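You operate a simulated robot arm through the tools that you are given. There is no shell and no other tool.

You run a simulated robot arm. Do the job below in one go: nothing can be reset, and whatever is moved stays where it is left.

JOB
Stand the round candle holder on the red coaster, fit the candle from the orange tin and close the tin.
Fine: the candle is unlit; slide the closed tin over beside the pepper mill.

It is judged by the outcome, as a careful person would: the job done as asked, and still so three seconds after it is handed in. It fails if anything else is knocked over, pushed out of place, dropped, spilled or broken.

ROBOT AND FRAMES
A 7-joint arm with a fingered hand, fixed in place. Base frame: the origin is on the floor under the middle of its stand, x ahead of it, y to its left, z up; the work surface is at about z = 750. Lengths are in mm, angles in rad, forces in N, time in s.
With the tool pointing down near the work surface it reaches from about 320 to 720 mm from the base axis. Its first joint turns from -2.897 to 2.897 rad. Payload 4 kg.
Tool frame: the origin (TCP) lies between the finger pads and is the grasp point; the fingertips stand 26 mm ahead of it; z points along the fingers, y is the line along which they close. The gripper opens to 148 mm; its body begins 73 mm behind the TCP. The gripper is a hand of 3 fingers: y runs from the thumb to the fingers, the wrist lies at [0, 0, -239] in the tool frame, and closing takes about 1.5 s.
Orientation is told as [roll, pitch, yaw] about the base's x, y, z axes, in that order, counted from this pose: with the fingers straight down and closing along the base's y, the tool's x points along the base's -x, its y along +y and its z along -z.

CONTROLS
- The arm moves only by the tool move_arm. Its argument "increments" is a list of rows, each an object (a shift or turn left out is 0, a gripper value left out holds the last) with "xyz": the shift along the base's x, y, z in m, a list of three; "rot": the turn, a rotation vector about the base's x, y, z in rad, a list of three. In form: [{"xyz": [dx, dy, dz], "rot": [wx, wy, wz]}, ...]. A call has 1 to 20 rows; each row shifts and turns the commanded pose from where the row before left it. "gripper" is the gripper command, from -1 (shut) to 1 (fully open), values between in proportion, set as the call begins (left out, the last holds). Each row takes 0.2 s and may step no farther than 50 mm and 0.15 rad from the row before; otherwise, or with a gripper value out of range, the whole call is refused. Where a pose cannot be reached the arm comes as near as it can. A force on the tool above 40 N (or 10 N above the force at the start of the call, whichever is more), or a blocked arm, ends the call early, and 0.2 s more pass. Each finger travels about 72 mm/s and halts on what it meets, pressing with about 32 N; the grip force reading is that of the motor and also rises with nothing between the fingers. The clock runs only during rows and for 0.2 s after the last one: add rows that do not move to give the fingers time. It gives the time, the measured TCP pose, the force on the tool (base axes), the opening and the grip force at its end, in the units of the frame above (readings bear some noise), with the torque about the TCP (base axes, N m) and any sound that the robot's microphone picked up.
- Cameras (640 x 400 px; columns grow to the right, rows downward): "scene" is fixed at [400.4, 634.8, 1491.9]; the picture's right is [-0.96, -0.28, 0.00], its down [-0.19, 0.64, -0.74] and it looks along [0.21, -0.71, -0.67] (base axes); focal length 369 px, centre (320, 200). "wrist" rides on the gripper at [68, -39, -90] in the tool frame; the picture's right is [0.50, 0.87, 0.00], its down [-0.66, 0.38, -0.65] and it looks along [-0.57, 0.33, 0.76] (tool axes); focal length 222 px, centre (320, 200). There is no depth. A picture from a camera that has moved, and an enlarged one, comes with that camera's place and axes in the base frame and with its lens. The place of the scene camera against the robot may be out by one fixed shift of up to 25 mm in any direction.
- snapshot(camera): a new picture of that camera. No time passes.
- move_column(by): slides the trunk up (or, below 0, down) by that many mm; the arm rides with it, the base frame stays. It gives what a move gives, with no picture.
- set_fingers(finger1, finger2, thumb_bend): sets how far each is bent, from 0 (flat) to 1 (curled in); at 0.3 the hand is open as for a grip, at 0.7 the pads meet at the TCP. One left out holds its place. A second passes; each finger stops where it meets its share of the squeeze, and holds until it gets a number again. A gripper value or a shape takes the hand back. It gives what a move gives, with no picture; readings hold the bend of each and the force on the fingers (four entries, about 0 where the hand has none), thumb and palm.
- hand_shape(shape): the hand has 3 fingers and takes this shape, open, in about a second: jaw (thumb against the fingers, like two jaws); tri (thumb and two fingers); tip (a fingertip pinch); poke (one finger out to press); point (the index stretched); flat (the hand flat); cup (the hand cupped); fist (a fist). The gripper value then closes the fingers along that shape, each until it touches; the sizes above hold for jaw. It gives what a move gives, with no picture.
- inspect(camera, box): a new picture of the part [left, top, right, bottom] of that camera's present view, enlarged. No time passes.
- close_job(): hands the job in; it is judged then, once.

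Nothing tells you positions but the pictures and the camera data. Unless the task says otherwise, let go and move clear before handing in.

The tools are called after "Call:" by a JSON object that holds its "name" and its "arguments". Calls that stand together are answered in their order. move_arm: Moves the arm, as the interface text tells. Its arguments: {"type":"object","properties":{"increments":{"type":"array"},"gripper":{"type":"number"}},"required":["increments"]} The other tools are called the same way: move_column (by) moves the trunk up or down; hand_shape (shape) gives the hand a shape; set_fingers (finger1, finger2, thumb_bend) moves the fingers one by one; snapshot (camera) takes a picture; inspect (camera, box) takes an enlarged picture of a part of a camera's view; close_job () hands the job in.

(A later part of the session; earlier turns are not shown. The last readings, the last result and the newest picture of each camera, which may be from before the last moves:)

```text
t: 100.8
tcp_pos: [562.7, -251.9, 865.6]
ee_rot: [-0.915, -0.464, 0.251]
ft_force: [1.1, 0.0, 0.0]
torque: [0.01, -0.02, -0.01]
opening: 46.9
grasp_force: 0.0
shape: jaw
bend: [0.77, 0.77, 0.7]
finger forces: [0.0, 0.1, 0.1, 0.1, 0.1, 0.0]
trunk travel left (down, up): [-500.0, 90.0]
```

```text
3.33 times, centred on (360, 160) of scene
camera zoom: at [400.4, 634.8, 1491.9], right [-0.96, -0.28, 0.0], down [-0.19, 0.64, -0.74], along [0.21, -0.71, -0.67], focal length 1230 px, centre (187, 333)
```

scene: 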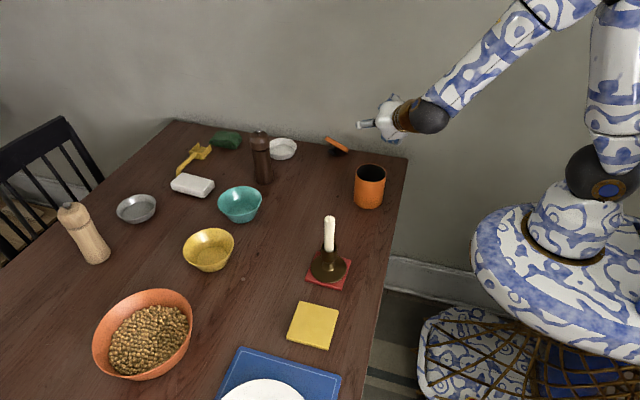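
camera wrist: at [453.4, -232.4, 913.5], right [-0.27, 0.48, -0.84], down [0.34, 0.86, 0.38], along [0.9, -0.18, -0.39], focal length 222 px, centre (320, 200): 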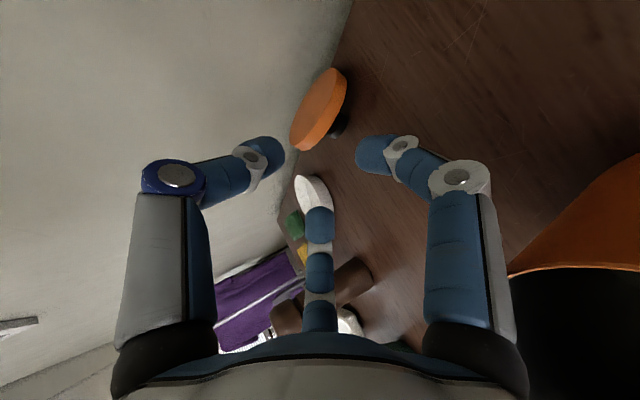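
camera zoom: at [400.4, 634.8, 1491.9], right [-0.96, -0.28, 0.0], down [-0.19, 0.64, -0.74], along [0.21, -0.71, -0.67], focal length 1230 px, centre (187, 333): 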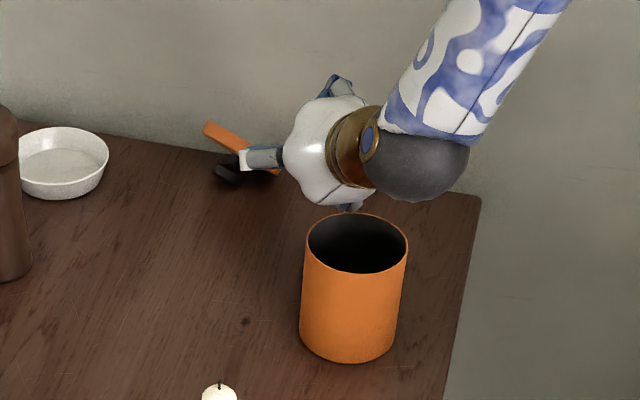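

Triangulating from two views puts the lid's mid-plane centre at about [642, -365, 784]. I'll advance most of the way along the tool axis with the lateral correction and check again.

Call:
{"name": "move_arm", "arguments": {"increments": [{"xyz": [0.0063, 0.0034, 0.001]}, {"xyz": [0.0081, -0.0123, -0.0095]}, {"xyz": [0.0081, -0.0123, -0.0095]}, {"xyz": [0.0081, -0.0123, -0.0095]}, {"xyz": [0.0081, -0.0123, -0.0095]}, {"xyz": [0, 0, 0]}, {"xyz": [0, 0, 0]}]}}

Call:
{"name": "snapshot", "arguments": {"camera": "wrist"}}

Call:
{"name": "inspect", "arguments": {"camera": "wrist", "box": [230, 40, 430, 220]}}

Call:
{"name": "inspect", "arguments": {"camera": "scene", "box": [300, 110, 420, 220]}}

```text
t: 102.4
tcp_pos: [601.9, -296.7, 827.6]
ee_rot: [-0.914, -0.465, 0.25]
ft_force: [0.5, 0.7, 0.2]
torque: [0.02, 0.03, -0.02]
opening: 46.8
grasp_force: 0.1
shape: jaw
bend: [0.77, 0.77, 0.7]
finger forces: [0.0, 0.0, 0.0, 0.1, 0.0, 0.0]
trunk travel left (down, up): [-500.0, 90.0]
```

```text
taken
camera wrist: at [493.7, -276.2, 874.7], right [-0.27, 0.48, -0.84], down [0.34, 0.86, 0.38], along [0.9, -0.18, -0.39], focal length 222 px, centre (320, 200)
```

wrist: 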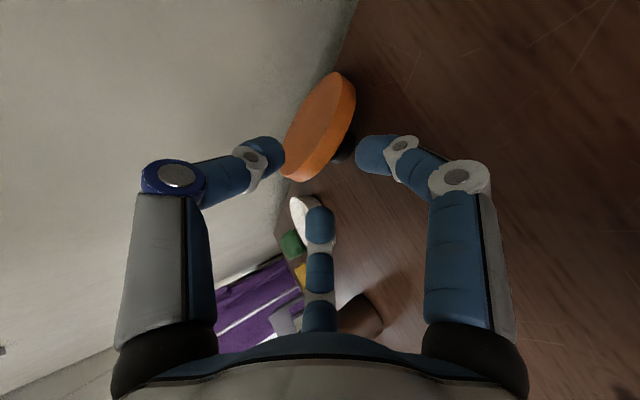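

```text
2.22 times, centred on (330, 130) of wrist
camera zoom: at [493.7, -276.2, 874.7], right [-0.27, 0.48, -0.84], down [0.34, 0.86, 0.38], along [0.9, -0.18, -0.39], focal length 494 px, centre (298, 356)
```

zoom: 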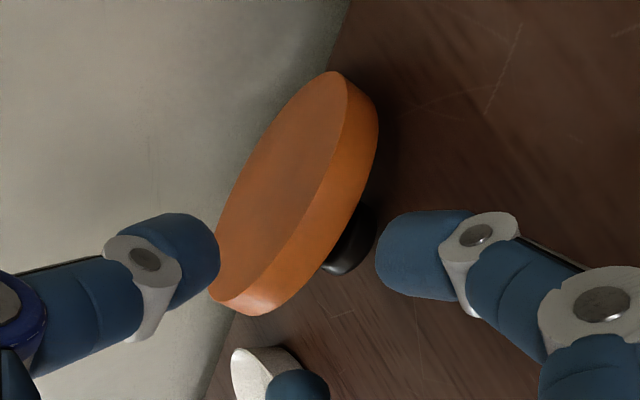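

```text
3.64 times, centred on (360, 165) of scene
camera zoom: at [400.4, 634.8, 1491.9], right [-0.96, -0.28, 0.0], down [-0.19, 0.64, -0.74], along [0.21, -0.71, -0.67], focal length 1342 px, centre (174, 327)
```

zoom: 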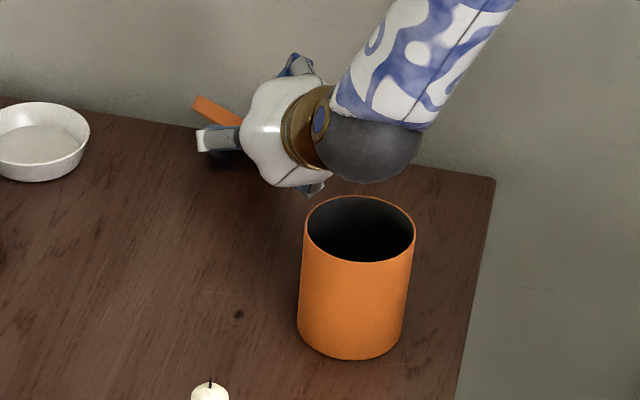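

The plate's mid-plane is where I want it between the digits. I'll advance another 38 mm and look again.

Call:
{"name": "move_arm", "arguments": {"increments": [{"xyz": [0.0058, -0.0088, -0.0068]}, {"xyz": [0.0058, -0.0088, -0.0068]}, {"xyz": [0.006, -0.0092, -0.007]}, {"xyz": [0, 0, 0]}, {"xyz": [0, 0, 0]}]}}

Call:
{"name": "snapshot", "arguments": {"camera": "wrist"}}

Call:
{"name": "inspect", "arguments": {"camera": "wrist", "box": [220, 40, 420, 240]}}

Call:
{"name": "inspect", "arguments": {"camera": "scene", "box": [300, 110, 400, 200]}}

```text
t: 103.6
tcp_pos: [620.3, -324.9, 805.6]
ee_rot: [-0.914, -0.463, 0.25]
ft_force: [-0.5, 0.7, -0.2]
torque: [0.04, -0.01, 0.01]
opening: 47.0
grasp_force: 0.2
shape: jaw
bend: [0.77, 0.77, 0.7]
finger forces: [0.1, 0.0, 0.0, 0.1, 0.0, 0.0]
trunk travel left (down, up): [-500.0, 90.0]
```

```text
taken
camera wrist: at [511.1, -303.6, 853.5], right [-0.27, 0.48, -0.84], down [0.34, 0.86, 0.38], along [0.9, -0.18, -0.39], focal length 222 px, centre (320, 200)
```

wrist: 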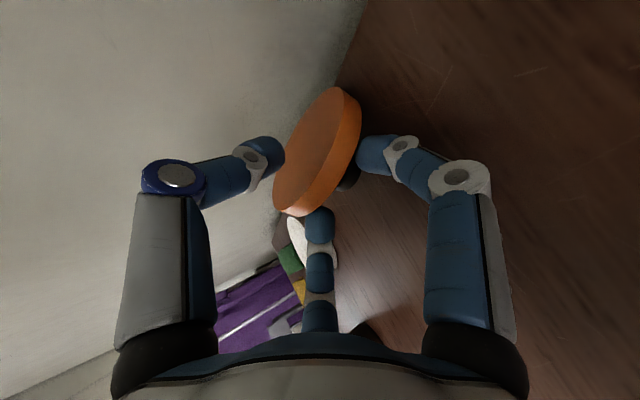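

```text
2.00 times, centred on (320, 140) of wrist
camera zoom: at [511.1, -303.6, 853.5], right [-0.27, 0.48, -0.84], down [0.34, 0.86, 0.38], along [0.9, -0.18, -0.39], focal length 444 px, centre (320, 320)
```

zoom: 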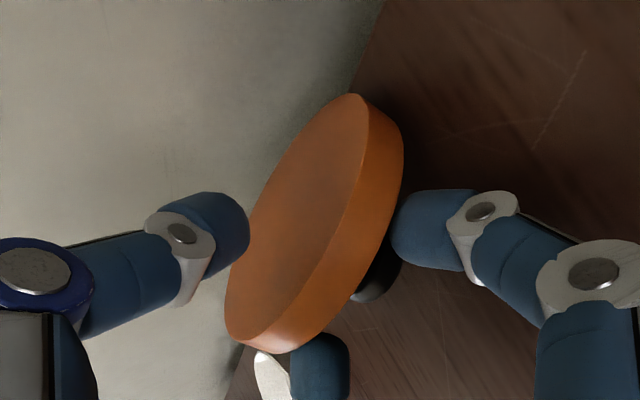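

```text
4.44 times, centred on (350, 155) of scene
camera zoom: at [400.4, 634.8, 1491.9], right [-0.96, -0.28, 0.0], down [-0.19, 0.64, -0.74], along [0.21, -0.71, -0.67], focal length 1640 px, centre (187, 400)
```

zoom: 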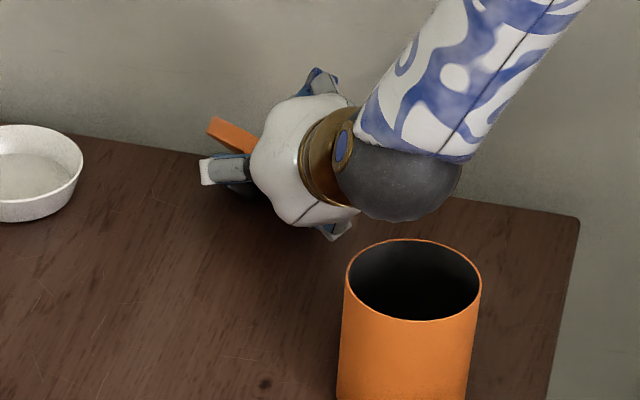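

The plate sits well between thumb and fingers with its rim about at the TCP. I'll advance 3 mm and close the pinch.

Call:
{"name": "move_arm", "arguments": {"increments": [{"xyz": [0.0014, -0.0021, -0.0016]}, {"xyz": [0, 0, 0]}]}}

Call:
{"name": "move_arm", "arguments": {"increments": [{"xyz": [0, 0, 0]}, {"xyz": [0, 0, 0]}, {"xyz": [0, 0, 0]}, {"xyz": [0, 0, 0]}, {"xyz": [0, 0, 0]}, {"xyz": [0, 0, 0]}], "gripper": -1}}

Call:
{"name": "inspect", "arguments": {"camera": "wrist", "box": [220, 40, 420, 240]}}

Call:
{"name": "inspect", "arguments": {"camera": "scene", "box": [300, 110, 400, 200]}}

```text
t: 104.2
tcp_pos: [623.0, -328.0, 805.1]
ee_rot: [-0.915, -0.464, 0.249]
ft_force: [1.2, -0.3, -0.3]
torque: [-0.03, 0.02, 0.02]
opening: 46.9
grasp_force: 0.1
shape: jaw
bend: [0.77, 0.77, 0.7]
finger forces: [0.0, 0.0, 0.0, 0.0, 0.0, 0.0]
trunk travel left (down, up): [-500.0, 90.0]
```

```text
t: 105.6
tcp_pos: [621.3, -326.0, 806.2]
ee_rot: [-0.914, -0.464, 0.25]
ft_force: [0.4, -0.7, 0.3]
torque: [0.0, 0.04, 0.0]
opening: 3.0
grasp_force: 31.7
shape: jaw
bend: [0.71, 0.71, 0.7]
finger forces: [0.0, 0.0, 0.0, 0.0, 29.3, 0.0]
trunk travel left (down, up): [-500.0, 90.0]
```

```text
2.00 times, centred on (320, 140) of wrist
camera zoom: at [513.1, -305.8, 852.2], right [-0.27, 0.48, -0.84], down [0.34, 0.86, 0.38], along [0.9, -0.18, -0.39], focal length 444 px, centre (320, 320)
```

zoom: 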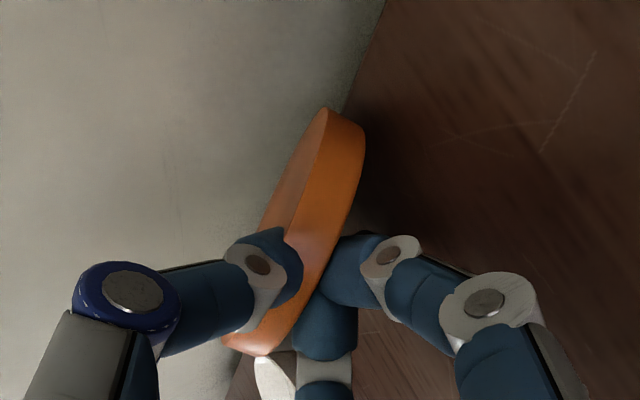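

```text
4.44 times, centred on (350, 155) of scene
camera zoom: at [400.4, 634.8, 1491.9], right [-0.96, -0.28, 0.0], down [-0.19, 0.64, -0.74], along [0.21, -0.71, -0.67], focal length 1640 px, centre (187, 400)
```

zoom: 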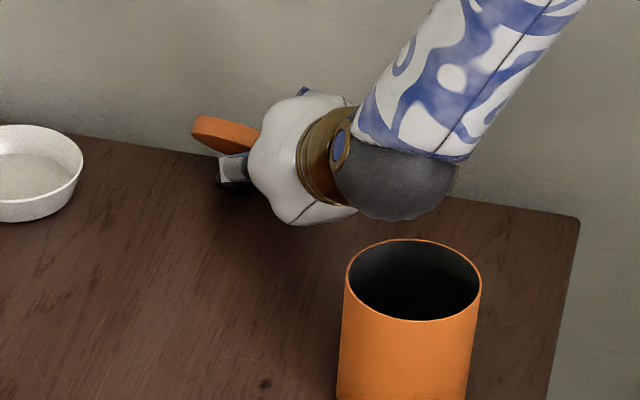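

The thumb presses the plate against the fingers (29 N). I'll lift gently, a little away from the wall, and check that the lid comes along.

Call:
{"name": "move_arm", "arguments": {"increments": [{"xyz": [0, 0.001, 0.004]}, {"xyz": [-0.001, 0.002, 0.006]}, {"xyz": [-0.001, 0.003, 0.008]}, {"xyz": [-0.001, 0.003, 0.008]}, {"xyz": [0, 0, 0]}]}}

Call:
{"name": "inspect", "arguments": {"camera": "wrist", "box": [220, 40, 420, 240]}}

Call:
{"name": "inspect", "arguments": {"camera": "scene", "box": [300, 110, 400, 200]}}

```text
t: 106.8
tcp_pos: [619.5, -317.1, 830.2]
ee_rot: [-0.914, -0.464, 0.251]
ft_force: [0.1, 0.1, -0.1]
torque: [-0.03, 0.01, -0.02]
opening: 3.1
grasp_force: 32.1
shape: jaw
bend: [0.71, 0.71, 0.7]
finger forces: [0.0, 0.1, 0.0, 0.0, 29.2, 0.0]
trunk travel left (down, up): [-500.0, 90.0]
```

```text
2.00 times, centred on (320, 140) of wrist
camera zoom: at [509.6, -296.8, 878.2], right [-0.27, 0.48, -0.84], down [0.34, 0.86, 0.38], along [0.9, -0.18, -0.39], focal length 444 px, centre (320, 320)
```

zoom: 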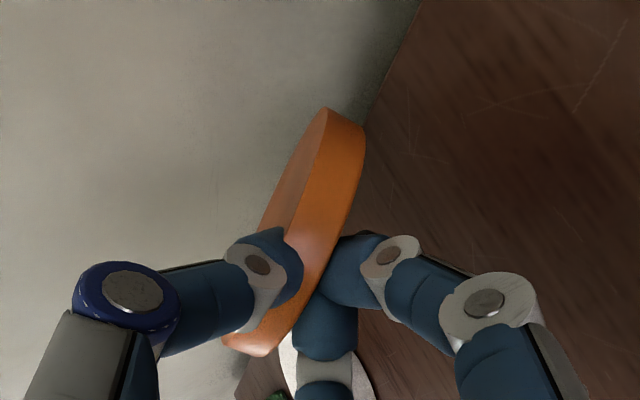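

```text
4.44 times, centred on (350, 155) of scene
camera zoom: at [400.4, 634.8, 1491.9], right [-0.96, -0.28, 0.0], down [-0.19, 0.64, -0.74], along [0.21, -0.71, -0.67], focal length 1640 px, centre (187, 400)
```

zoom: 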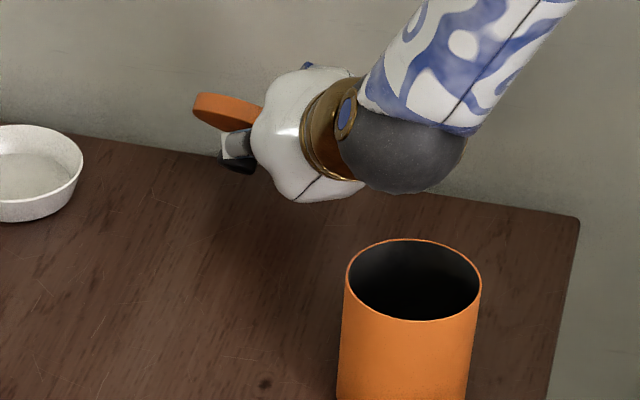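

The lid is held and comes along. I'll lift it well clear toward the middle of the table.

Call:
{"name": "move_arm", "arguments": {"increments": [{"xyz": [-0.002, 0.01, 0.02]}, {"xyz": [-0.003, 0.018, 0.028]}, {"xyz": [-0.003, 0.022, 0.03]}, {"xyz": [-0.003, 0.024, 0.03]}, {"xyz": [-0.003, 0.024, 0.03]}, {"xyz": [-0.003, 0.022, 0.03]}, {"xyz": [0, 0, 0]}]}}

Call:
{"name": "inspect", "arguments": {"camera": "wrist", "box": [220, 40, 420, 240]}}

Call:
{"name": "inspect", "arguments": {"camera": "scene", "box": [290, 70, 420, 200]}}

```text
t: 108.4
tcp_pos: [599.0, -199.3, 998.6]
ee_rot: [-0.915, -0.465, 0.25]
ft_force: [-0.2, -0.5, 0.1]
torque: [0.01, 0.05, 0.01]
opening: 3.0
grasp_force: 32.2
shape: jaw
bend: [0.71, 0.71, 0.7]
finger forces: [0.1, 0.0, 0.1, 0.0, 29.3, 0.0]
trunk travel left (down, up): [-500.0, 90.0]
```

```text
2.00 times, centred on (320, 140) of wrist
camera zoom: at [489.5, -178.3, 1046.3], right [-0.27, 0.48, -0.84], down [0.34, 0.86, 0.38], along [0.9, -0.18, -0.39], focal length 444 px, centre (320, 320)
```

zoom: 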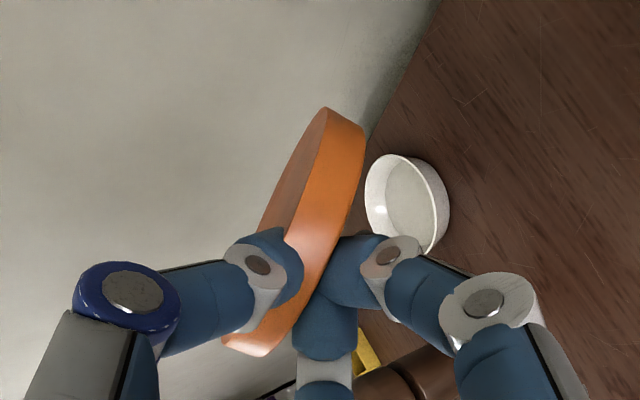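

```text
3.08 times, centred on (355, 135) of scene
camera zoom: at [400.4, 634.8, 1491.9], right [-0.96, -0.28, 0.0], down [-0.19, 0.64, -0.74], along [0.21, -0.71, -0.67], focal length 1135 px, centre (212, 400)
```

zoom: 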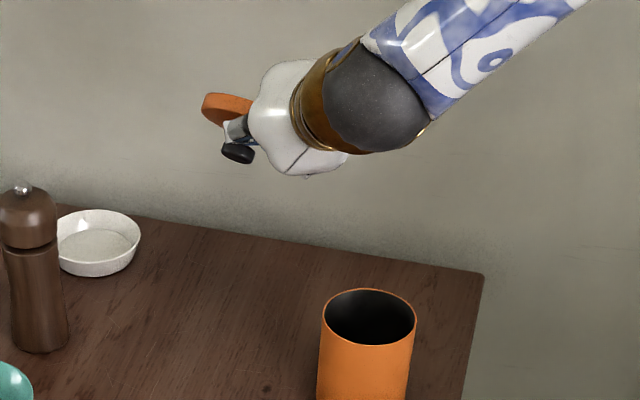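

Secure. Now I'll roll the lid over (knob up) with the tool pointing outward along +x, in two halves.

Call:
{"name": "move_arm", "arguments": {"increments": [{"rot": [0.1149, -0.0617, -0.0525]}, {"rot": [0.1149, -0.0617, -0.0525]}, {"rot": [0.1149, -0.0617, -0.0525]}, {"rot": [0.1149, -0.0617, -0.0525]}, {"rot": [0.1149, -0.0617, -0.0525]}, {"rot": [0.1149, -0.0617, -0.0525]}, {"rot": [0.1149, -0.0617, -0.0525]}, {"xyz": [0, 0, 0]}]}}

Call:
{"name": "snapshot", "arguments": {"camera": "scene"}}

Call:
{"name": "snapshot", "arguments": {"camera": "wrist"}}

```text
t: 110.2
tcp_pos: [602.5, -197.3, 999.6]
ee_rot: [0.16, -0.696, -0.781]
ft_force: [0.2, -0.6, -0.2]
torque: [-0.01, 0.02, 0.0]
opening: 2.7
grasp_force: 31.9
shape: jaw
bend: [0.71, 0.71, 0.7]
finger forces: [0.0, 0.1, 0.0, 0.1, 29.4, 0.0]
trunk travel left (down, up): [-500.0, 90.0]
```

```text
taken
```

scene: 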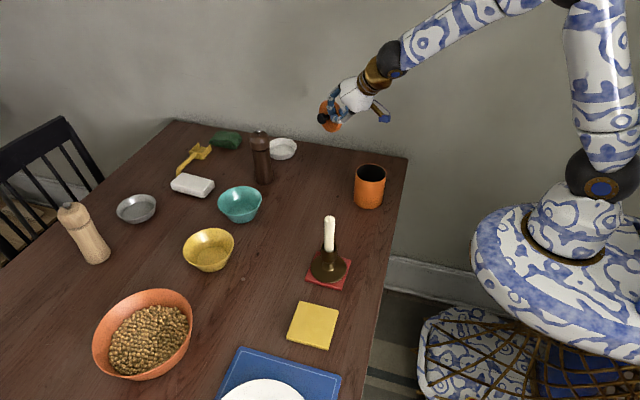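

```text
taken
camera wrist: at [488.6, -162.7, 1020.4], right [0.27, 0.94, -0.22], down [0.23, 0.16, 0.96], along [0.94, -0.31, -0.17], focal length 222 px, centre (320, 200)
```

wrist: 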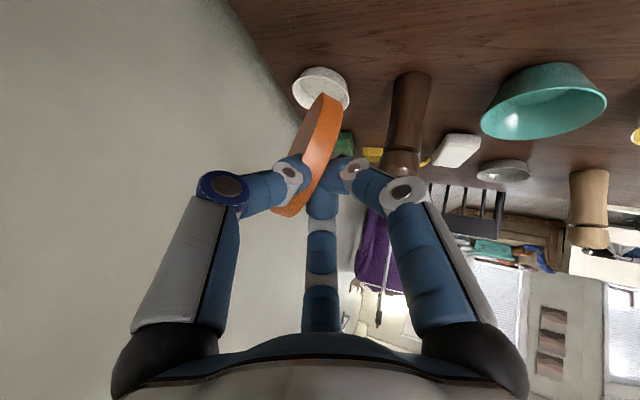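

Rolling smoothly with the lid held. Continuing the rotation.

Call:
{"name": "move_arm", "arguments": {"increments": [{"rot": [0.1149, -0.0617, -0.0525]}, {"rot": [0.1149, -0.0617, -0.0525]}, {"rot": [0.1149, -0.0617, -0.0525]}, {"rot": [0.1149, -0.0617, -0.0525]}, {"rot": [0.1149, -0.0617, -0.0525]}, {"rot": [0.1149, -0.0617, -0.0525]}, {"rot": [0.1149, -0.0617, -0.0525]}, {"rot": [0.1149, -0.0617, -0.0525]}, {"xyz": [0, 0, 0]}]}}

Call:
{"name": "snapshot", "arguments": {"camera": "scene"}}

Call:
{"name": "snapshot", "arguments": {"camera": "wrist"}}

Call:
{"name": "inspect", "arguments": {"camera": "scene", "box": [290, 70, 400, 170]}}

```text
t: 112.2
tcp_pos: [601.6, -198.5, 998.8]
ee_rot: [1.003, -0.001, -1.565]
ft_force: [0.1, 0.0, -0.6]
torque: [-0.01, 0.05, 0.0]
opening: 3.0
grasp_force: 32.4
shape: jaw
bend: [0.71, 0.71, 0.7]
finger forces: [0.1, 0.0, 0.0, 0.0, 29.2, 0.0]
trunk travel left (down, up): [-500.0, 90.0]
```

```text
taken
```

scene: 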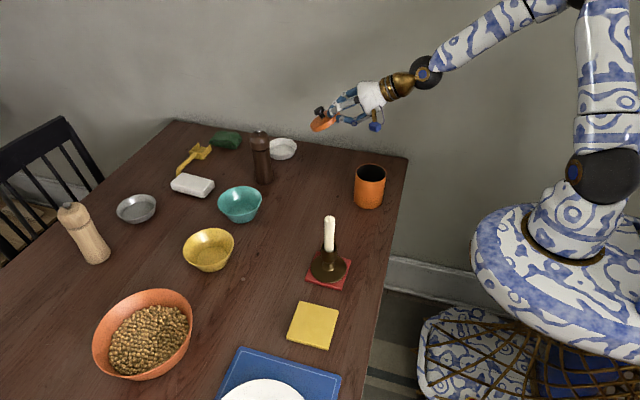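

```text
taken
camera wrist: at [503.2, -131.9, 1015.3], right [0.46, 0.5, 0.73], down [-0.34, -0.66, 0.67], along [0.82, -0.56, -0.13], focal length 222 px, centre (320, 200)
```

wrist: 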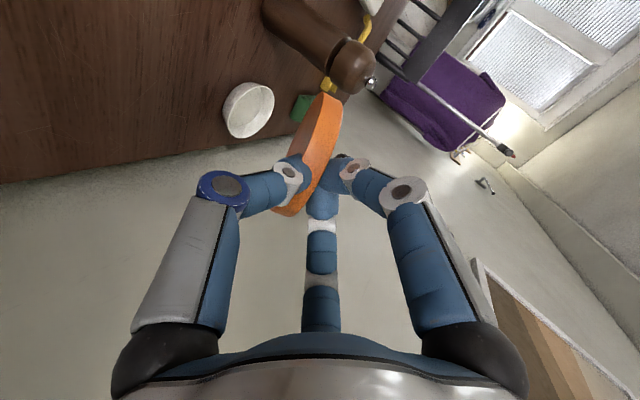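

```text
4.00 times, centred on (345, 120) of scene
camera zoom: at [400.4, 634.8, 1491.9], right [-0.96, -0.28, 0.0], down [-0.19, 0.64, -0.74], along [0.21, -0.71, -0.67], focal length 1476 px, centre (220, 520)
```

zoom: 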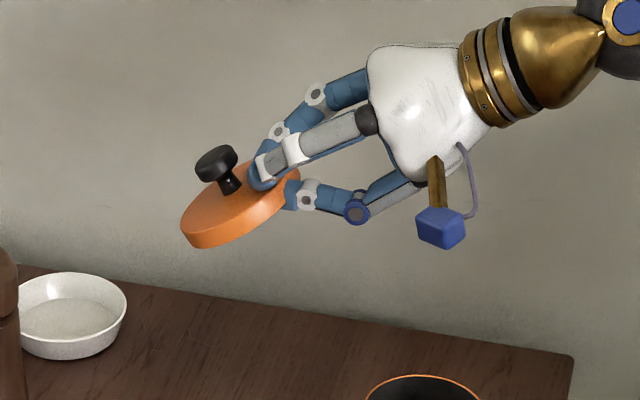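

Excellent: the lid is now knob-up, inclined about 25°, pinched at its near edge. I'll carry it to the free area near [640, -60] between the tin and the holder, and lower it.

Call:
{"name": "move_arm", "arguments": {"increments": [{"xyz": [0.001, 0.02, 0]}, {"xyz": [0.002, 0.03, -0.005]}, {"xyz": [0.002, 0.03, -0.015]}, {"xyz": [0.002, 0.03, -0.025]}, {"xyz": [0.002, 0.027, -0.03]}, {"xyz": [0, 0, -0.03]}, {"xyz": [0, 0, -0.03]}, {"xyz": [0, 0, -0.02]}, {"xyz": [0, 0, -0.015]}, {"xyz": [0, 0, 0]}]}}

Call:
{"name": "inspect", "arguments": {"camera": "scene", "box": [280, 110, 420, 230]}}

Call:
{"name": "snapshot", "arguments": {"camera": "wrist"}}

```text
t: 114.4
tcp_pos: [611.1, -61.4, 828.9]
ee_rot: [1.002, -0.003, -1.565]
ft_force: [-0.7, -0.7, -0.4]
torque: [-0.02, 0.0, 0.02]
opening: 3.1
grasp_force: 32.0
shape: jaw
bend: [0.71, 0.71, 0.7]
finger forces: [0.0, 0.0, 0.0, 0.0, 29.3, 0.0]
trunk travel left (down, up): [-500.0, 90.0]
```

```text
3.33 times, centred on (350, 170) of scene
camera zoom: at [400.4, 634.8, 1491.9], right [-0.96, -0.28, 0.0], down [-0.19, 0.64, -0.74], along [0.21, -0.71, -0.67], focal length 1230 px, centre (220, 300)
```

zoom: 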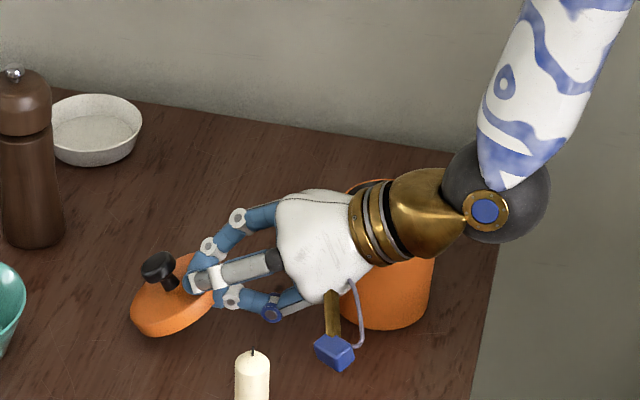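

```text
taken
camera wrist: at [512.6, 4.8, 845.8], right [0.46, 0.5, 0.73], down [-0.34, -0.66, 0.67], along [0.82, -0.56, -0.13], focal length 222 px, centre (320, 200)
```

wrist: 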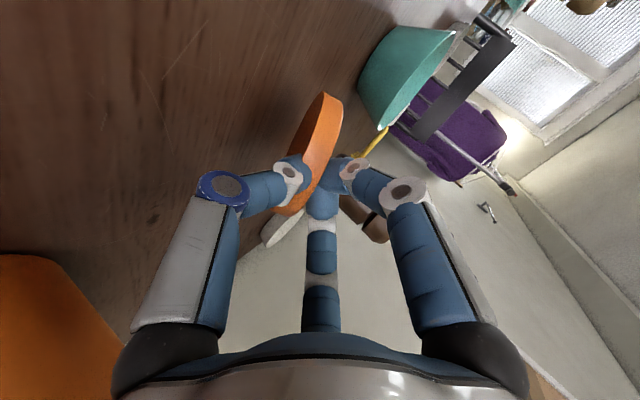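

Clear of the tin, candle and bowls. Lowering the far edge toward the table.

Call:
{"name": "move_arm", "arguments": {"increments": [{"xyz": [0, 0, -0.01]}, {"xyz": [0, 0, -0.008]}, {"xyz": [0, 0, -0.004]}, {"xyz": [0, 0, 0]}]}}

Call:
{"name": "move_arm", "arguments": {"increments": [{"xyz": [0, 0, -0.002]}, {"xyz": [0, 0, -0.002]}, {"xyz": [0, 0, 0]}]}}

Call:
{"name": "inspect", "arguments": {"camera": "scene", "box": [290, 150, 390, 230]}}

```text
t: 115.4
tcp_pos: [611.2, -60.9, 806.8]
ee_rot: [1.001, -0.001, -1.565]
ft_force: [0.0, -0.1, -0.2]
torque: [0.0, -0.01, 0.02]
opening: 2.7
grasp_force: 32.5
shape: jaw
bend: [0.71, 0.71, 0.7]
finger forces: [0.2, 0.1, 0.0, 0.1, 29.3, 0.0]
trunk travel left (down, up): [-500.0, 90.0]
```

```text
t: 116.2
tcp_pos: [611.6, -61.5, 803.7]
ee_rot: [1.002, -0.002, -1.563]
ft_force: [-0.6, 0.4, 2.0]
torque: [0.01, -0.07, 0.03]
opening: 2.9
grasp_force: 31.2
shape: jaw
bend: [0.71, 0.71, 0.7]
finger forces: [0.0, 0.1, 0.0, 0.1, 29.2, 0.0]
trunk travel left (down, up): [-500.0, 90.0]
```

```text
5.00 times, centred on (340, 190) of scene
camera zoom: at [400.4, 634.8, 1491.9], right [-0.96, -0.28, 0.0], down [-0.19, 0.64, -0.74], along [0.21, -0.71, -0.67], focal length 1845 px, centre (220, 250)
```

zoom: 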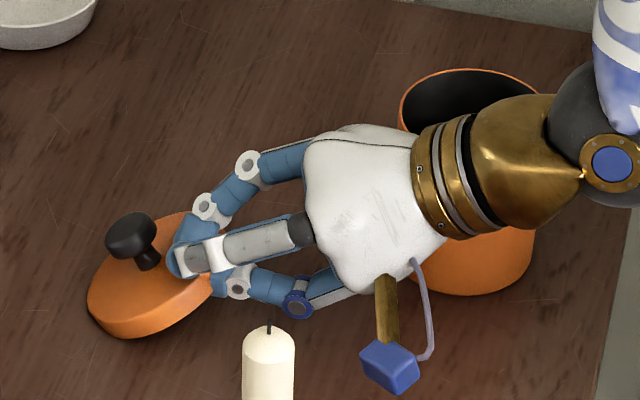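

The far edge is resting on the table. I'll open in small increments so the lid settles down with the thumb rather than dropping.

Call:
{"name": "move_arm", "arguments": {"increments": [{"xyz": [0, 0, 0]}, {"xyz": [0, 0, 0]}], "gripper": -0.88}}

Call:
{"name": "move_arm", "arguments": {"increments": [{"xyz": [0, 0, 0]}, {"xyz": [0, 0, 0]}], "gripper": -0.8}}

Call:
{"name": "inspect", "arguments": {"camera": "scene", "box": [290, 150, 390, 230]}}

Call:
{"name": "inspect", "arguments": {"camera": "wrist", "box": [220, 60, 420, 240]}}

```text
t: 116.8
tcp_pos: [610.9, -61.0, 802.0]
ee_rot: [1.002, -0.002, -1.566]
ft_force: [0.0, -0.4, 0.4]
torque: [-0.01, -0.01, -0.01]
opening: 8.9
grasp_force: 0.1
shape: jaw
bend: [0.72, 0.72, 0.7]
finger forces: [0.2, 0.3, 0.0, 0.0, 0.7, 0.0]
trunk travel left (down, up): [-500.0, 90.0]
```

```text
t: 117.4
tcp_pos: [610.9, -62.3, 802.1]
ee_rot: [1.001, -0.002, -1.563]
ft_force: [0.9, -1.0, -0.5]
torque: [0.04, -0.03, -0.01]
opening: 14.5
grasp_force: 0.0
shape: jaw
bend: [0.73, 0.73, 0.7]
finger forces: [0.0, 0.0, 0.0, 0.1, 0.2, 0.1]
trunk travel left (down, up): [-500.0, 90.0]
```

```text
5.00 times, centred on (340, 190) of scene
camera zoom: at [400.4, 634.8, 1491.9], right [-0.96, -0.28, 0.0], down [-0.19, 0.64, -0.74], along [0.21, -0.71, -0.67], focal length 1845 px, centre (220, 250)
```

zoom: 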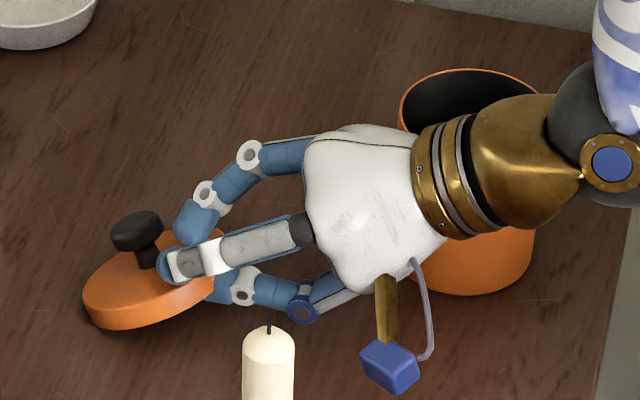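

```text
2.22 times, centred on (320, 150) of wrist
camera zoom: at [511.9, 4.4, 819.4], right [0.46, 0.5, 0.73], down [-0.34, -0.66, 0.67], along [0.82, -0.56, -0.13], focal length 494 px, centre (320, 311)
```

zoom: 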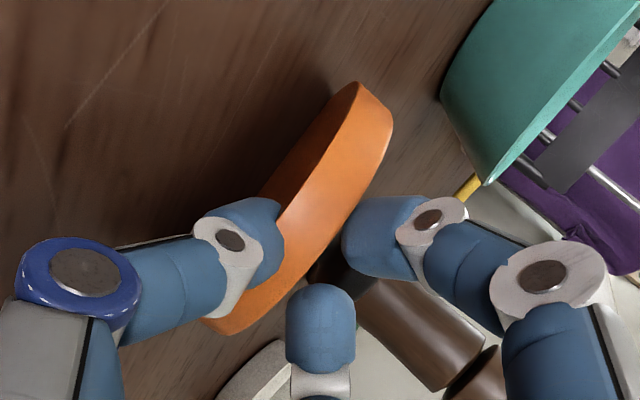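

The lid is settling flatter on the thumb. Continuing.

Call:
{"name": "move_arm", "arguments": {"increments": [{"xyz": [0, 0, 0]}, {"xyz": [0, 0, 0]}], "gripper": -0.7}}

Call:
{"name": "move_arm", "arguments": {"increments": [{"xyz": [0, 0, 0]}, {"xyz": [0, 0, 0]}], "gripper": -0.6}}

Call:
{"name": "move_arm", "arguments": {"increments": [{"xyz": [0, 0, 0]}, {"xyz": [0, 0, 0]}], "gripper": -0.48}}

Call:
{"name": "inspect", "arguments": {"camera": "scene", "box": [290, 150, 390, 230]}}

Call:
{"name": "inspect", "arguments": {"camera": "wrist", "box": [220, 60, 420, 240]}}

```text
t: 118.0
tcp_pos: [611.1, -60.9, 803.0]
ee_rot: [1.003, -0.001, -1.566]
ft_force: [-0.5, -1.1, 0.8]
torque: [0.0, 0.02, 0.01]
opening: 22.0
grasp_force: 0.0
shape: jaw
bend: [0.74, 0.74, 0.7]
finger forces: [0.1, 0.0, 0.1, 0.0, 0.2, 0.1]
trunk travel left (down, up): [-500.0, 90.0]
```

```text
t: 118.6
tcp_pos: [610.8, -61.2, 803.4]
ee_rot: [1.001, -0.003, -1.566]
ft_force: [-0.9, -0.3, 0.4]
torque: [0.02, 0.01, -0.02]
opening: 29.4
grasp_force: 0.0
shape: jaw
bend: [0.75, 0.75, 0.7]
finger forces: [0.1, 0.0, 0.0, 0.0, 0.0, 0.1]
trunk travel left (down, up): [-500.0, 90.0]
```

```text
t: 119.2
tcp_pos: [610.4, -61.0, 803.5]
ee_rot: [1.002, -0.001, -1.565]
ft_force: [-0.1, -0.1, -0.1]
torque: [0.01, -0.04, 0.02]
opening: 38.1
grasp_force: 0.1
shape: jaw
bend: [0.76, 0.76, 0.7]
finger forces: [0.0, 0.0, 0.0, 0.0, 0.2, 0.0]
trunk travel left (down, up): [-500.0, 90.0]
```

```text
5.00 times, centred on (340, 190) of scene
camera zoom: at [400.4, 634.8, 1491.9], right [-0.96, -0.28, 0.0], down [-0.19, 0.64, -0.74], along [0.21, -0.71, -0.67], focal length 1845 px, centre (220, 250)
```

zoom: 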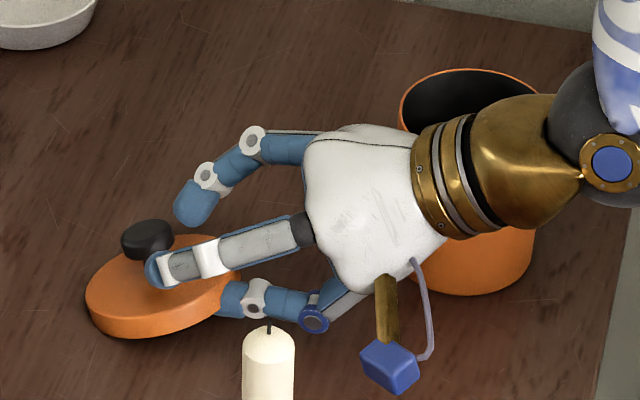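

```text
2.22 times, centred on (320, 150) of wrist
camera zoom: at [511.9, 4.4, 819.4], right [0.46, 0.5, 0.73], down [-0.34, -0.66, 0.67], along [0.82, -0.56, -0.13], focal length 494 px, centre (320, 311)
```

zoom: 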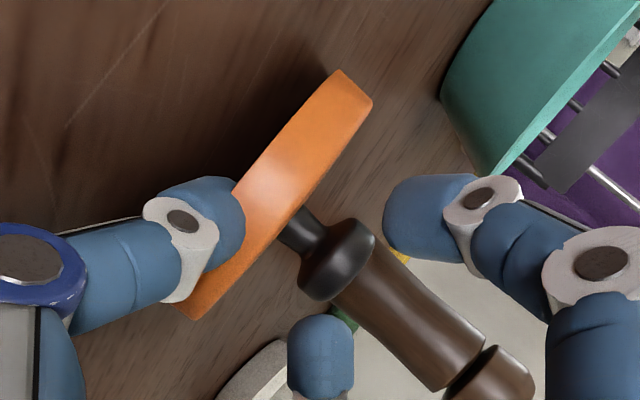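

The lid rests almost flat on the thumb. I'll lower the hand a few millimetres, then withdraw straight back so the thumb slides out from under it.

Call:
{"name": "move_arm", "arguments": {"increments": [{"xyz": [0, 0, -0.002]}, {"xyz": [0, 0, -0.002]}, {"xyz": [0, 0, -0.002]}, {"xyz": [0, 0, 0]}]}}

Call:
{"name": "move_arm", "arguments": {"increments": [{"xyz": [-0.004, 0, 0]}, {"xyz": [-0.006, 0, 0]}, {"xyz": [-0.006, 0, 0]}, {"xyz": [-0.006, 0, 0]}, {"xyz": [0, 0, 0]}]}}

Call:
{"name": "inspect", "arguments": {"camera": "scene", "box": [290, 150, 390, 230]}}

Call:
{"name": "inspect", "arguments": {"camera": "wrist", "box": [220, 60, 420, 240]}}

```text
t: 120.2
tcp_pos: [612.0, -61.0, 797.0]
ee_rot: [1.004, -0.002, -1.564]
ft_force: [-0.7, -0.1, -0.1]
torque: [-0.02, -0.01, 0.02]
opening: 38.0
grasp_force: 0.0
shape: jaw
bend: [0.76, 0.76, 0.7]
finger forces: [0.0, 0.0, 0.0, 0.0, 0.0, 0.0]
trunk travel left (down, up): [-500.0, 90.0]
```

```text
t: 121.4
tcp_pos: [589.5, -61.4, 796.9]
ee_rot: [1.003, -0.002, -1.565]
ft_force: [0.1, 0.1, 0.0]
torque: [0.0, -0.01, -0.02]
opening: 38.3
grasp_force: 0.0
shape: jaw
bend: [0.76, 0.76, 0.7]
finger forces: [0.1, 0.0, 0.1, 0.0, 0.1, 0.1]
trunk travel left (down, up): [-500.0, 90.0]
```

```text
5.00 times, centred on (340, 190) of scene
camera zoom: at [400.4, 634.8, 1491.9], right [-0.96, -0.28, 0.0], down [-0.19, 0.64, -0.74], along [0.21, -0.71, -0.67], focal length 1845 px, centre (220, 250)
```

zoom: 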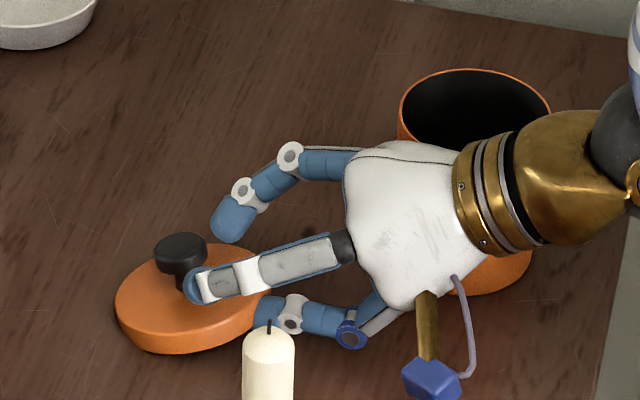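

```text
2.22 times, centred on (320, 150) of wrist
camera zoom: at [490.4, 4.3, 813.3], right [0.46, 0.5, 0.73], down [-0.34, -0.66, 0.67], along [0.82, -0.56, -0.13], focal length 494 px, centre (320, 311)
```

zoom: 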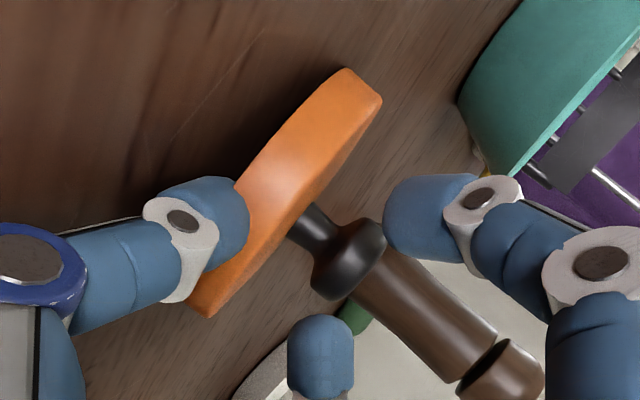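

The lid is following the thumb by friction. I'll lower a touch more so the table carries it, then withdraw briskly so the thumb slips out.

Call:
{"name": "move_arm", "arguments": {"increments": [{"xyz": [0, 0, -0.002]}, {"xyz": [0, 0, -0.002]}, {"xyz": [0, 0, -0.002]}, {"xyz": [0, 0, 0]}]}}

Call:
{"name": "inspect", "arguments": {"camera": "scene", "box": [300, 170, 380, 230]}}

```text
t: 122.4
tcp_pos: [588.4, -62.2, 791.9]
ee_rot: [1.003, -0.001, -1.565]
ft_force: [0.4, 0.0, -1.0]
torque: [-0.01, 0.01, 0.0]
opening: 38.1
grasp_force: 0.1
shape: jaw
bend: [0.76, 0.76, 0.7]
finger forces: [0.0, 0.0, 0.0, 0.0, 0.1, 0.1]
trunk travel left (down, up): [-500.0, 90.0]
```

```text
6.67 times, centred on (340, 200) of scene
camera zoom: at [400.4, 634.8, 1491.9], right [-0.96, -0.28, 0.0], down [-0.19, 0.64, -0.74], along [0.21, -0.71, -0.67], focal length 2460 px, centre (187, 200)
```

zoom: 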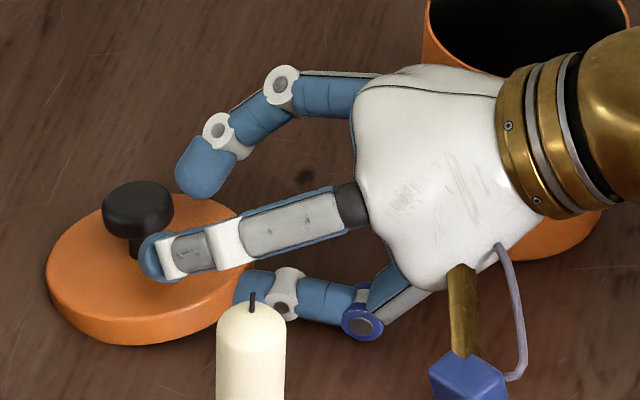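

Call:
{"name": "move_arm", "arguments": {"increments": [{"xyz": [-0.05, 0, 0]}, {"xyz": [-0.015, 0, 0]}, {"xyz": [0, 0, 0]}]}}

Call:
{"name": "inspect", "arguments": {"camera": "scene", "box": [290, 150, 410, 240]}}

Call:
{"name": "snapshot", "arguments": {"camera": "wrist"}}

```text
t: 123.2
tcp_pos: [523.9, -61.0, 791.2]
ee_rot: [1.001, -0.001, -1.565]
ft_force: [-0.7, 0.2, -0.3]
torque: [0.03, 0.01, -0.01]
opening: 38.0
grasp_force: 0.1
shape: jaw
bend: [0.76, 0.76, 0.7]
finger forces: [0.0, 0.0, 0.0, 0.0, 0.1, 0.0]
trunk travel left (down, up): [-500.0, 90.0]
```

```text
4.44 times, centred on (350, 195) of scene
camera zoom: at [400.4, 634.8, 1491.9], right [-0.96, -0.28, 0.0], down [-0.19, 0.64, -0.74], along [0.21, -0.71, -0.67], focal length 1640 px, centre (187, 222)
```

zoom: 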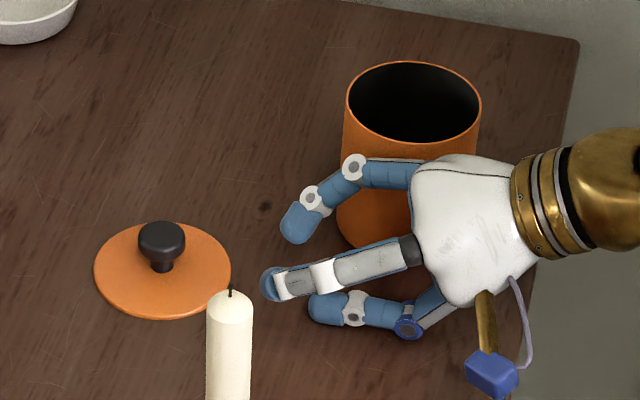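

```text
taken
camera wrist: at [424.4, 5.2, 807.5], right [0.46, 0.5, 0.73], down [-0.34, -0.66, 0.67], along [0.82, -0.56, -0.13], focal length 222 px, centre (320, 200)
```

wrist: 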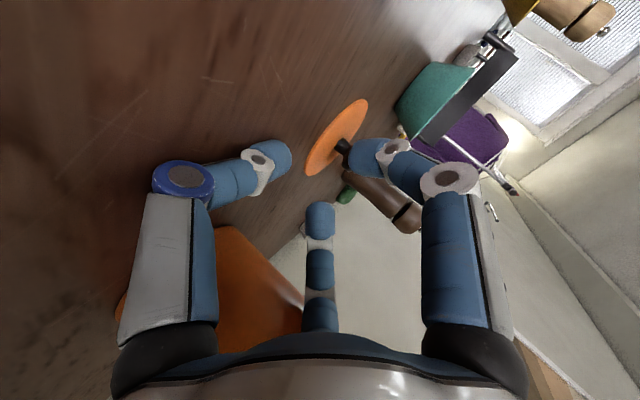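

The lid now lies flat on the table, knob up. I'll raise the hand and turn it back to the upright, straight-down orientation.

Call:
{"name": "move_arm", "arguments": {"increments": [{"xyz": [0, 0.002, 0.02]}, {"xyz": [0, 0.002, 0.035]}, {"xyz": [0, 0.002, 0.04]}, {"xyz": [0, 0, 0.04]}, {"xyz": [0, 0, 0.04]}, {"xyz": [0, 0, 0.03]}, {"xyz": [0, 0, 0]}]}}

Call:
{"name": "move_arm", "arguments": {"increments": [{"rot": [-0.0598, 0.0598, 0.1098]}, {"rot": [-0.0598, 0.0598, 0.1098]}, {"rot": [-0.0598, 0.0598, 0.1098]}, {"rot": [-0.0598, 0.0598, 0.1098]}, {"rot": [-0.0598, 0.0598, 0.1098]}, {"rot": [-0.0598, 0.0598, 0.1098]}, {"rot": [-0.0598, 0.0598, 0.1098]}, {"rot": [-0.0598, 0.0598, 0.1098]}, {"rot": [-0.0598, 0.0598, 0.1098]}, {"rot": [-0.0598, 0.0598, 0.1098]}, {"rot": [-0.0598, 0.0598, 0.1098]}, {"rot": [-0.0598, 0.0598, 0.1098]}, {"rot": [-0.0598, 0.0598, 0.1098]}, {"xyz": [0, 0, 0]}]}}

Call:
{"name": "snapshot", "arguments": {"camera": "wrist"}}

Call:
{"name": "snapshot", "arguments": {"camera": "scene"}}

```text
t: 124.8
tcp_pos: [523.6, -56.6, 994.2]
ee_rot: [1.002, -0.002, -1.566]
ft_force: [0.1, 0.6, 0.1]
torque: [-0.01, -0.03, -0.02]
opening: 38.5
grasp_force: 0.0
shape: jaw
bend: [0.76, 0.76, 0.7]
finger forces: [0.1, 0.0, 0.1, 0.0, 0.0, 0.1]
trunk travel left (down, up): [-500.0, 90.0]
```

```text
t: 127.8
tcp_pos: [523.5, -54.6, 996.5]
ee_rot: [0.001, 0.006, 0.006]
ft_force: [-0.2, 0.9, -0.4]
torque: [-0.01, 0.0, -0.03]
opening: 38.1
grasp_force: 0.0
shape: jaw
bend: [0.76, 0.76, 0.7]
finger forces: [0.0, 0.0, 0.1, 0.0, 0.0, 0.1]
trunk travel left (down, up): [-500.0, 90.0]
```

```text
taken
camera wrist: at [455.7, -95.2, 1087.3], right [-0.51, 0.86, 0.0], down [0.66, 0.38, 0.65], along [0.56, 0.33, -0.76], focal length 222 px, centre (320, 200)
```

wrist: 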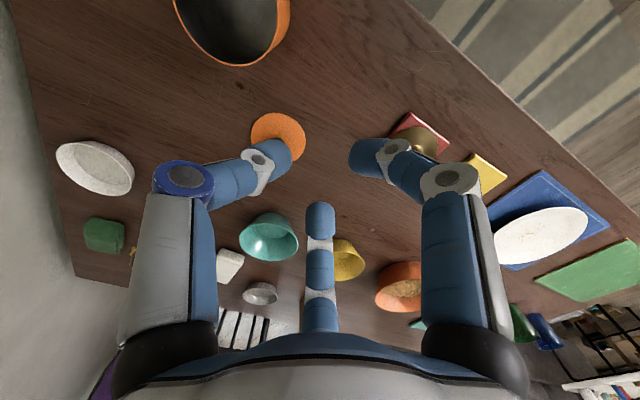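

```text
taken
```

scene: 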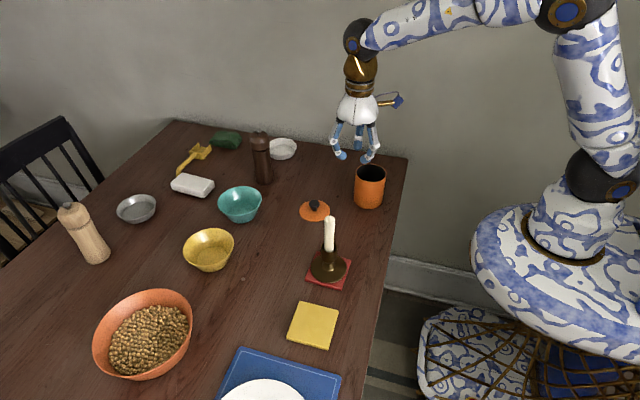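

Everything else is undisturbed. The lid is near [628, -75]; I'll go above it, fingers at about 67 mm opening as in my first successful pick, and measure.

Call:
{"name": "move_arm", "arguments": {"increments": [{"xyz": [0.02, -0.005, -0.01], "rot": [-0.001, -0.006, -0.006]}, {"xyz": [0.03, -0.005, -0.02]}, {"xyz": [0.03, -0.005, -0.03]}, {"xyz": [0.0245, -0.005, -0.036]}, {"xyz": [0, 0, 0]}, {"xyz": [0, 0, 0]}], "gripper": -0.1}}

Call:
{"name": "snapshot", "arguments": {"camera": "wrist"}}

Call:
{"name": "inspect", "arguments": {"camera": "wrist", "box": [250, 40, 390, 180]}}

```text
t: 129.2
tcp_pos: [627.2, -73.4, 897.6]
ee_rot: [0.001, 0.001, -0.002]
ft_force: [-0.3, 0.4, -0.5]
torque: [-0.03, 0.0, -0.01]
opening: 66.5
grasp_force: 0.1
shape: jaw
bend: [0.39, 0.39, 0.7]
finger forces: [0.0, 0.0, 0.1, 0.0, 0.0, 0.0]
trunk travel left (down, up): [-500.0, 90.0]
```

```text
taken
camera wrist: at [557.5, -113.8, 988.6], right [-0.5, 0.87, 0.0], down [0.65, 0.38, 0.66], along [0.57, 0.33, -0.76], focal length 222 px, centre (320, 200)
```

wrist: 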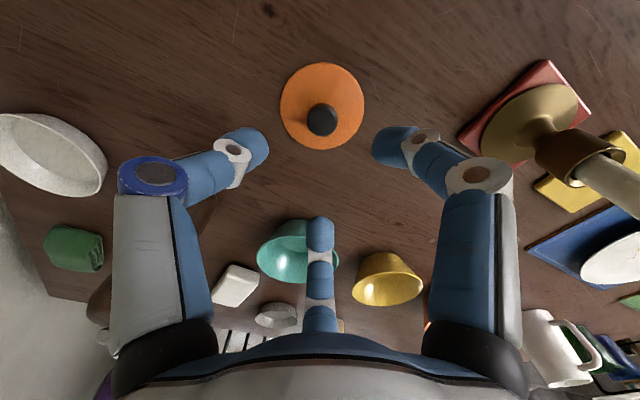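

```text
2.86 times, centred on (320, 110) of wrist
camera zoom: at [557.5, -113.8, 988.6], right [-0.5, 0.87, 0.0], down [0.65, 0.38, 0.66], along [0.57, 0.33, -0.76], focal length 635 px, centre (320, 457)
```

zoom: 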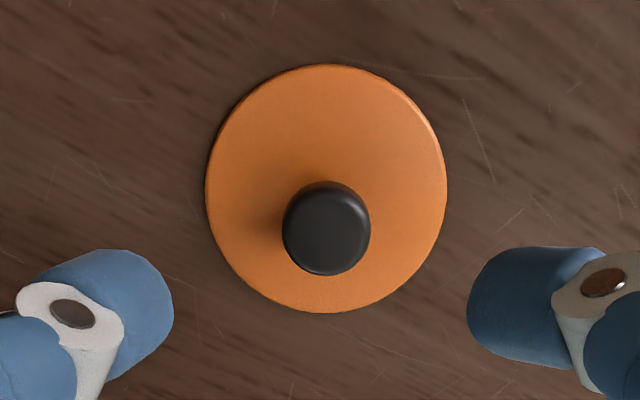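

The lid's centre is about [628.4, -70.3]. Centring and descending partway.

Call:
{"name": "move_arm", "arguments": {"increments": [{"xyz": [0.0019, 0.0035, -0.02]}, {"xyz": [0, 0, -0.025]}, {"xyz": [0, 0, -0.018]}, {"xyz": [0, 0, -0.01]}, {"xyz": [0, 0, 0]}, {"xyz": [0, 0, 0]}]}}

Call:
{"name": "inspect", "arguments": {"camera": "wrist", "box": [240, 60, 400, 220]}}

```text
t: 130.6
tcp_pos: [631.2, -70.3, 826.1]
ee_rot: [0.003, -0.001, -0.002]
ft_force: [0.4, 0.0, 0.2]
torque: [0.03, 0.02, -0.05]
opening: 66.3
grasp_force: 0.1
shape: jaw
bend: [0.39, 0.39, 0.7]
finger forces: [0.0, 0.1, 0.0, 0.0, 0.1, 0.0]
trunk travel left (down, up): [-500.0, 90.0]
```

```text
2.50 times, centred on (320, 140) of wrist
camera zoom: at [561.6, -111.1, 916.4], right [-0.5, 0.87, 0.0], down [0.65, 0.38, 0.66], along [0.57, 0.33, -0.76], focal length 555 px, centre (320, 350)
```

zoom: 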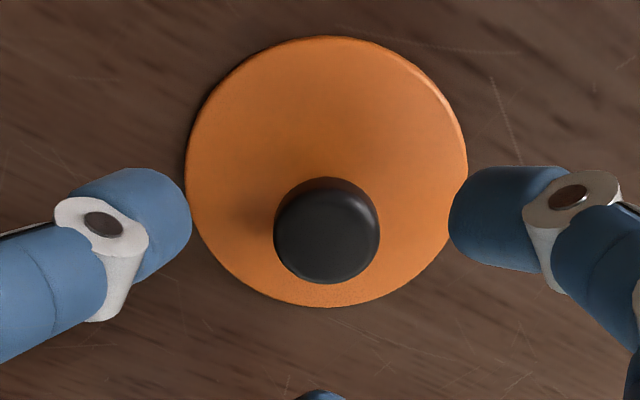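

Call:
{"name": "move_arm", "arguments": {"increments": [{"xyz": [-0.0022, 0.0008, -0.012]}, {"xyz": [0, 0, -0.012]}, {"xyz": [0, 0, -0.007]}, {"xyz": [0, 0, -0.004]}, {"xyz": [0, 0, 0]}, {"xyz": [0, 0, 0]}]}}

Call:
{"name": "inspect", "arguments": {"camera": "wrist", "box": [240, 60, 400, 240]}}

Call:
{"name": "inspect", "arguments": {"camera": "scene", "box": [280, 160, 360, 230]}}

```text
t: 132.0
tcp_pos: [626.8, -72.3, 791.8]
ee_rot: [0.002, -0.001, -0.002]
ft_force: [0.4, -1.0, -0.1]
torque: [0.0, 0.0, 0.0]
opening: 66.4
grasp_force: 0.1
shape: jaw
bend: [0.39, 0.39, 0.7]
finger forces: [0.1, 0.1, 0.0, 0.0, 0.1, 0.0]
trunk travel left (down, up): [-500.0, 90.0]
```

```text
2.22 times, centred on (320, 150) of wrist
camera zoom: at [558.6, -111.0, 882.8], right [-0.5, 0.87, 0.0], down [0.65, 0.38, 0.66], along [0.57, 0.33, -0.76], focal length 494 px, centre (320, 311)
```

zoom: 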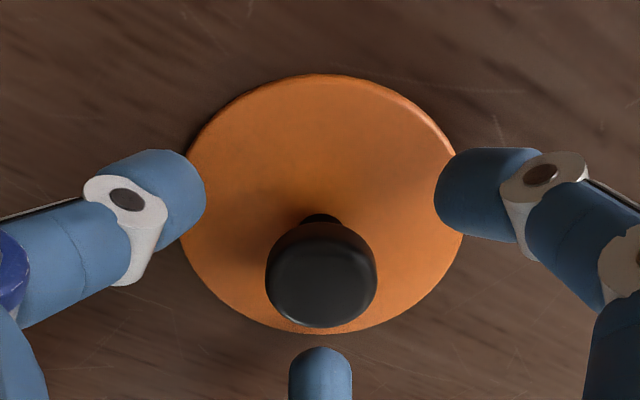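

```text
5.71 times, centred on (320, 195) of scene
camera zoom: at [400.4, 634.8, 1491.9], right [-0.96, -0.28, 0.0], down [-0.19, 0.64, -0.74], along [0.21, -0.71, -0.67], focal length 2109 px, centre (320, 229)
```

zoom: 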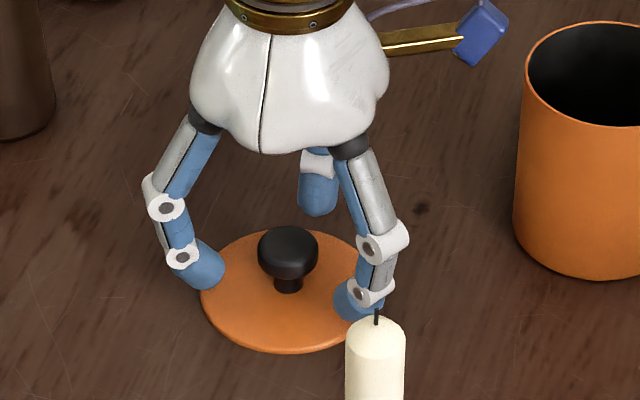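

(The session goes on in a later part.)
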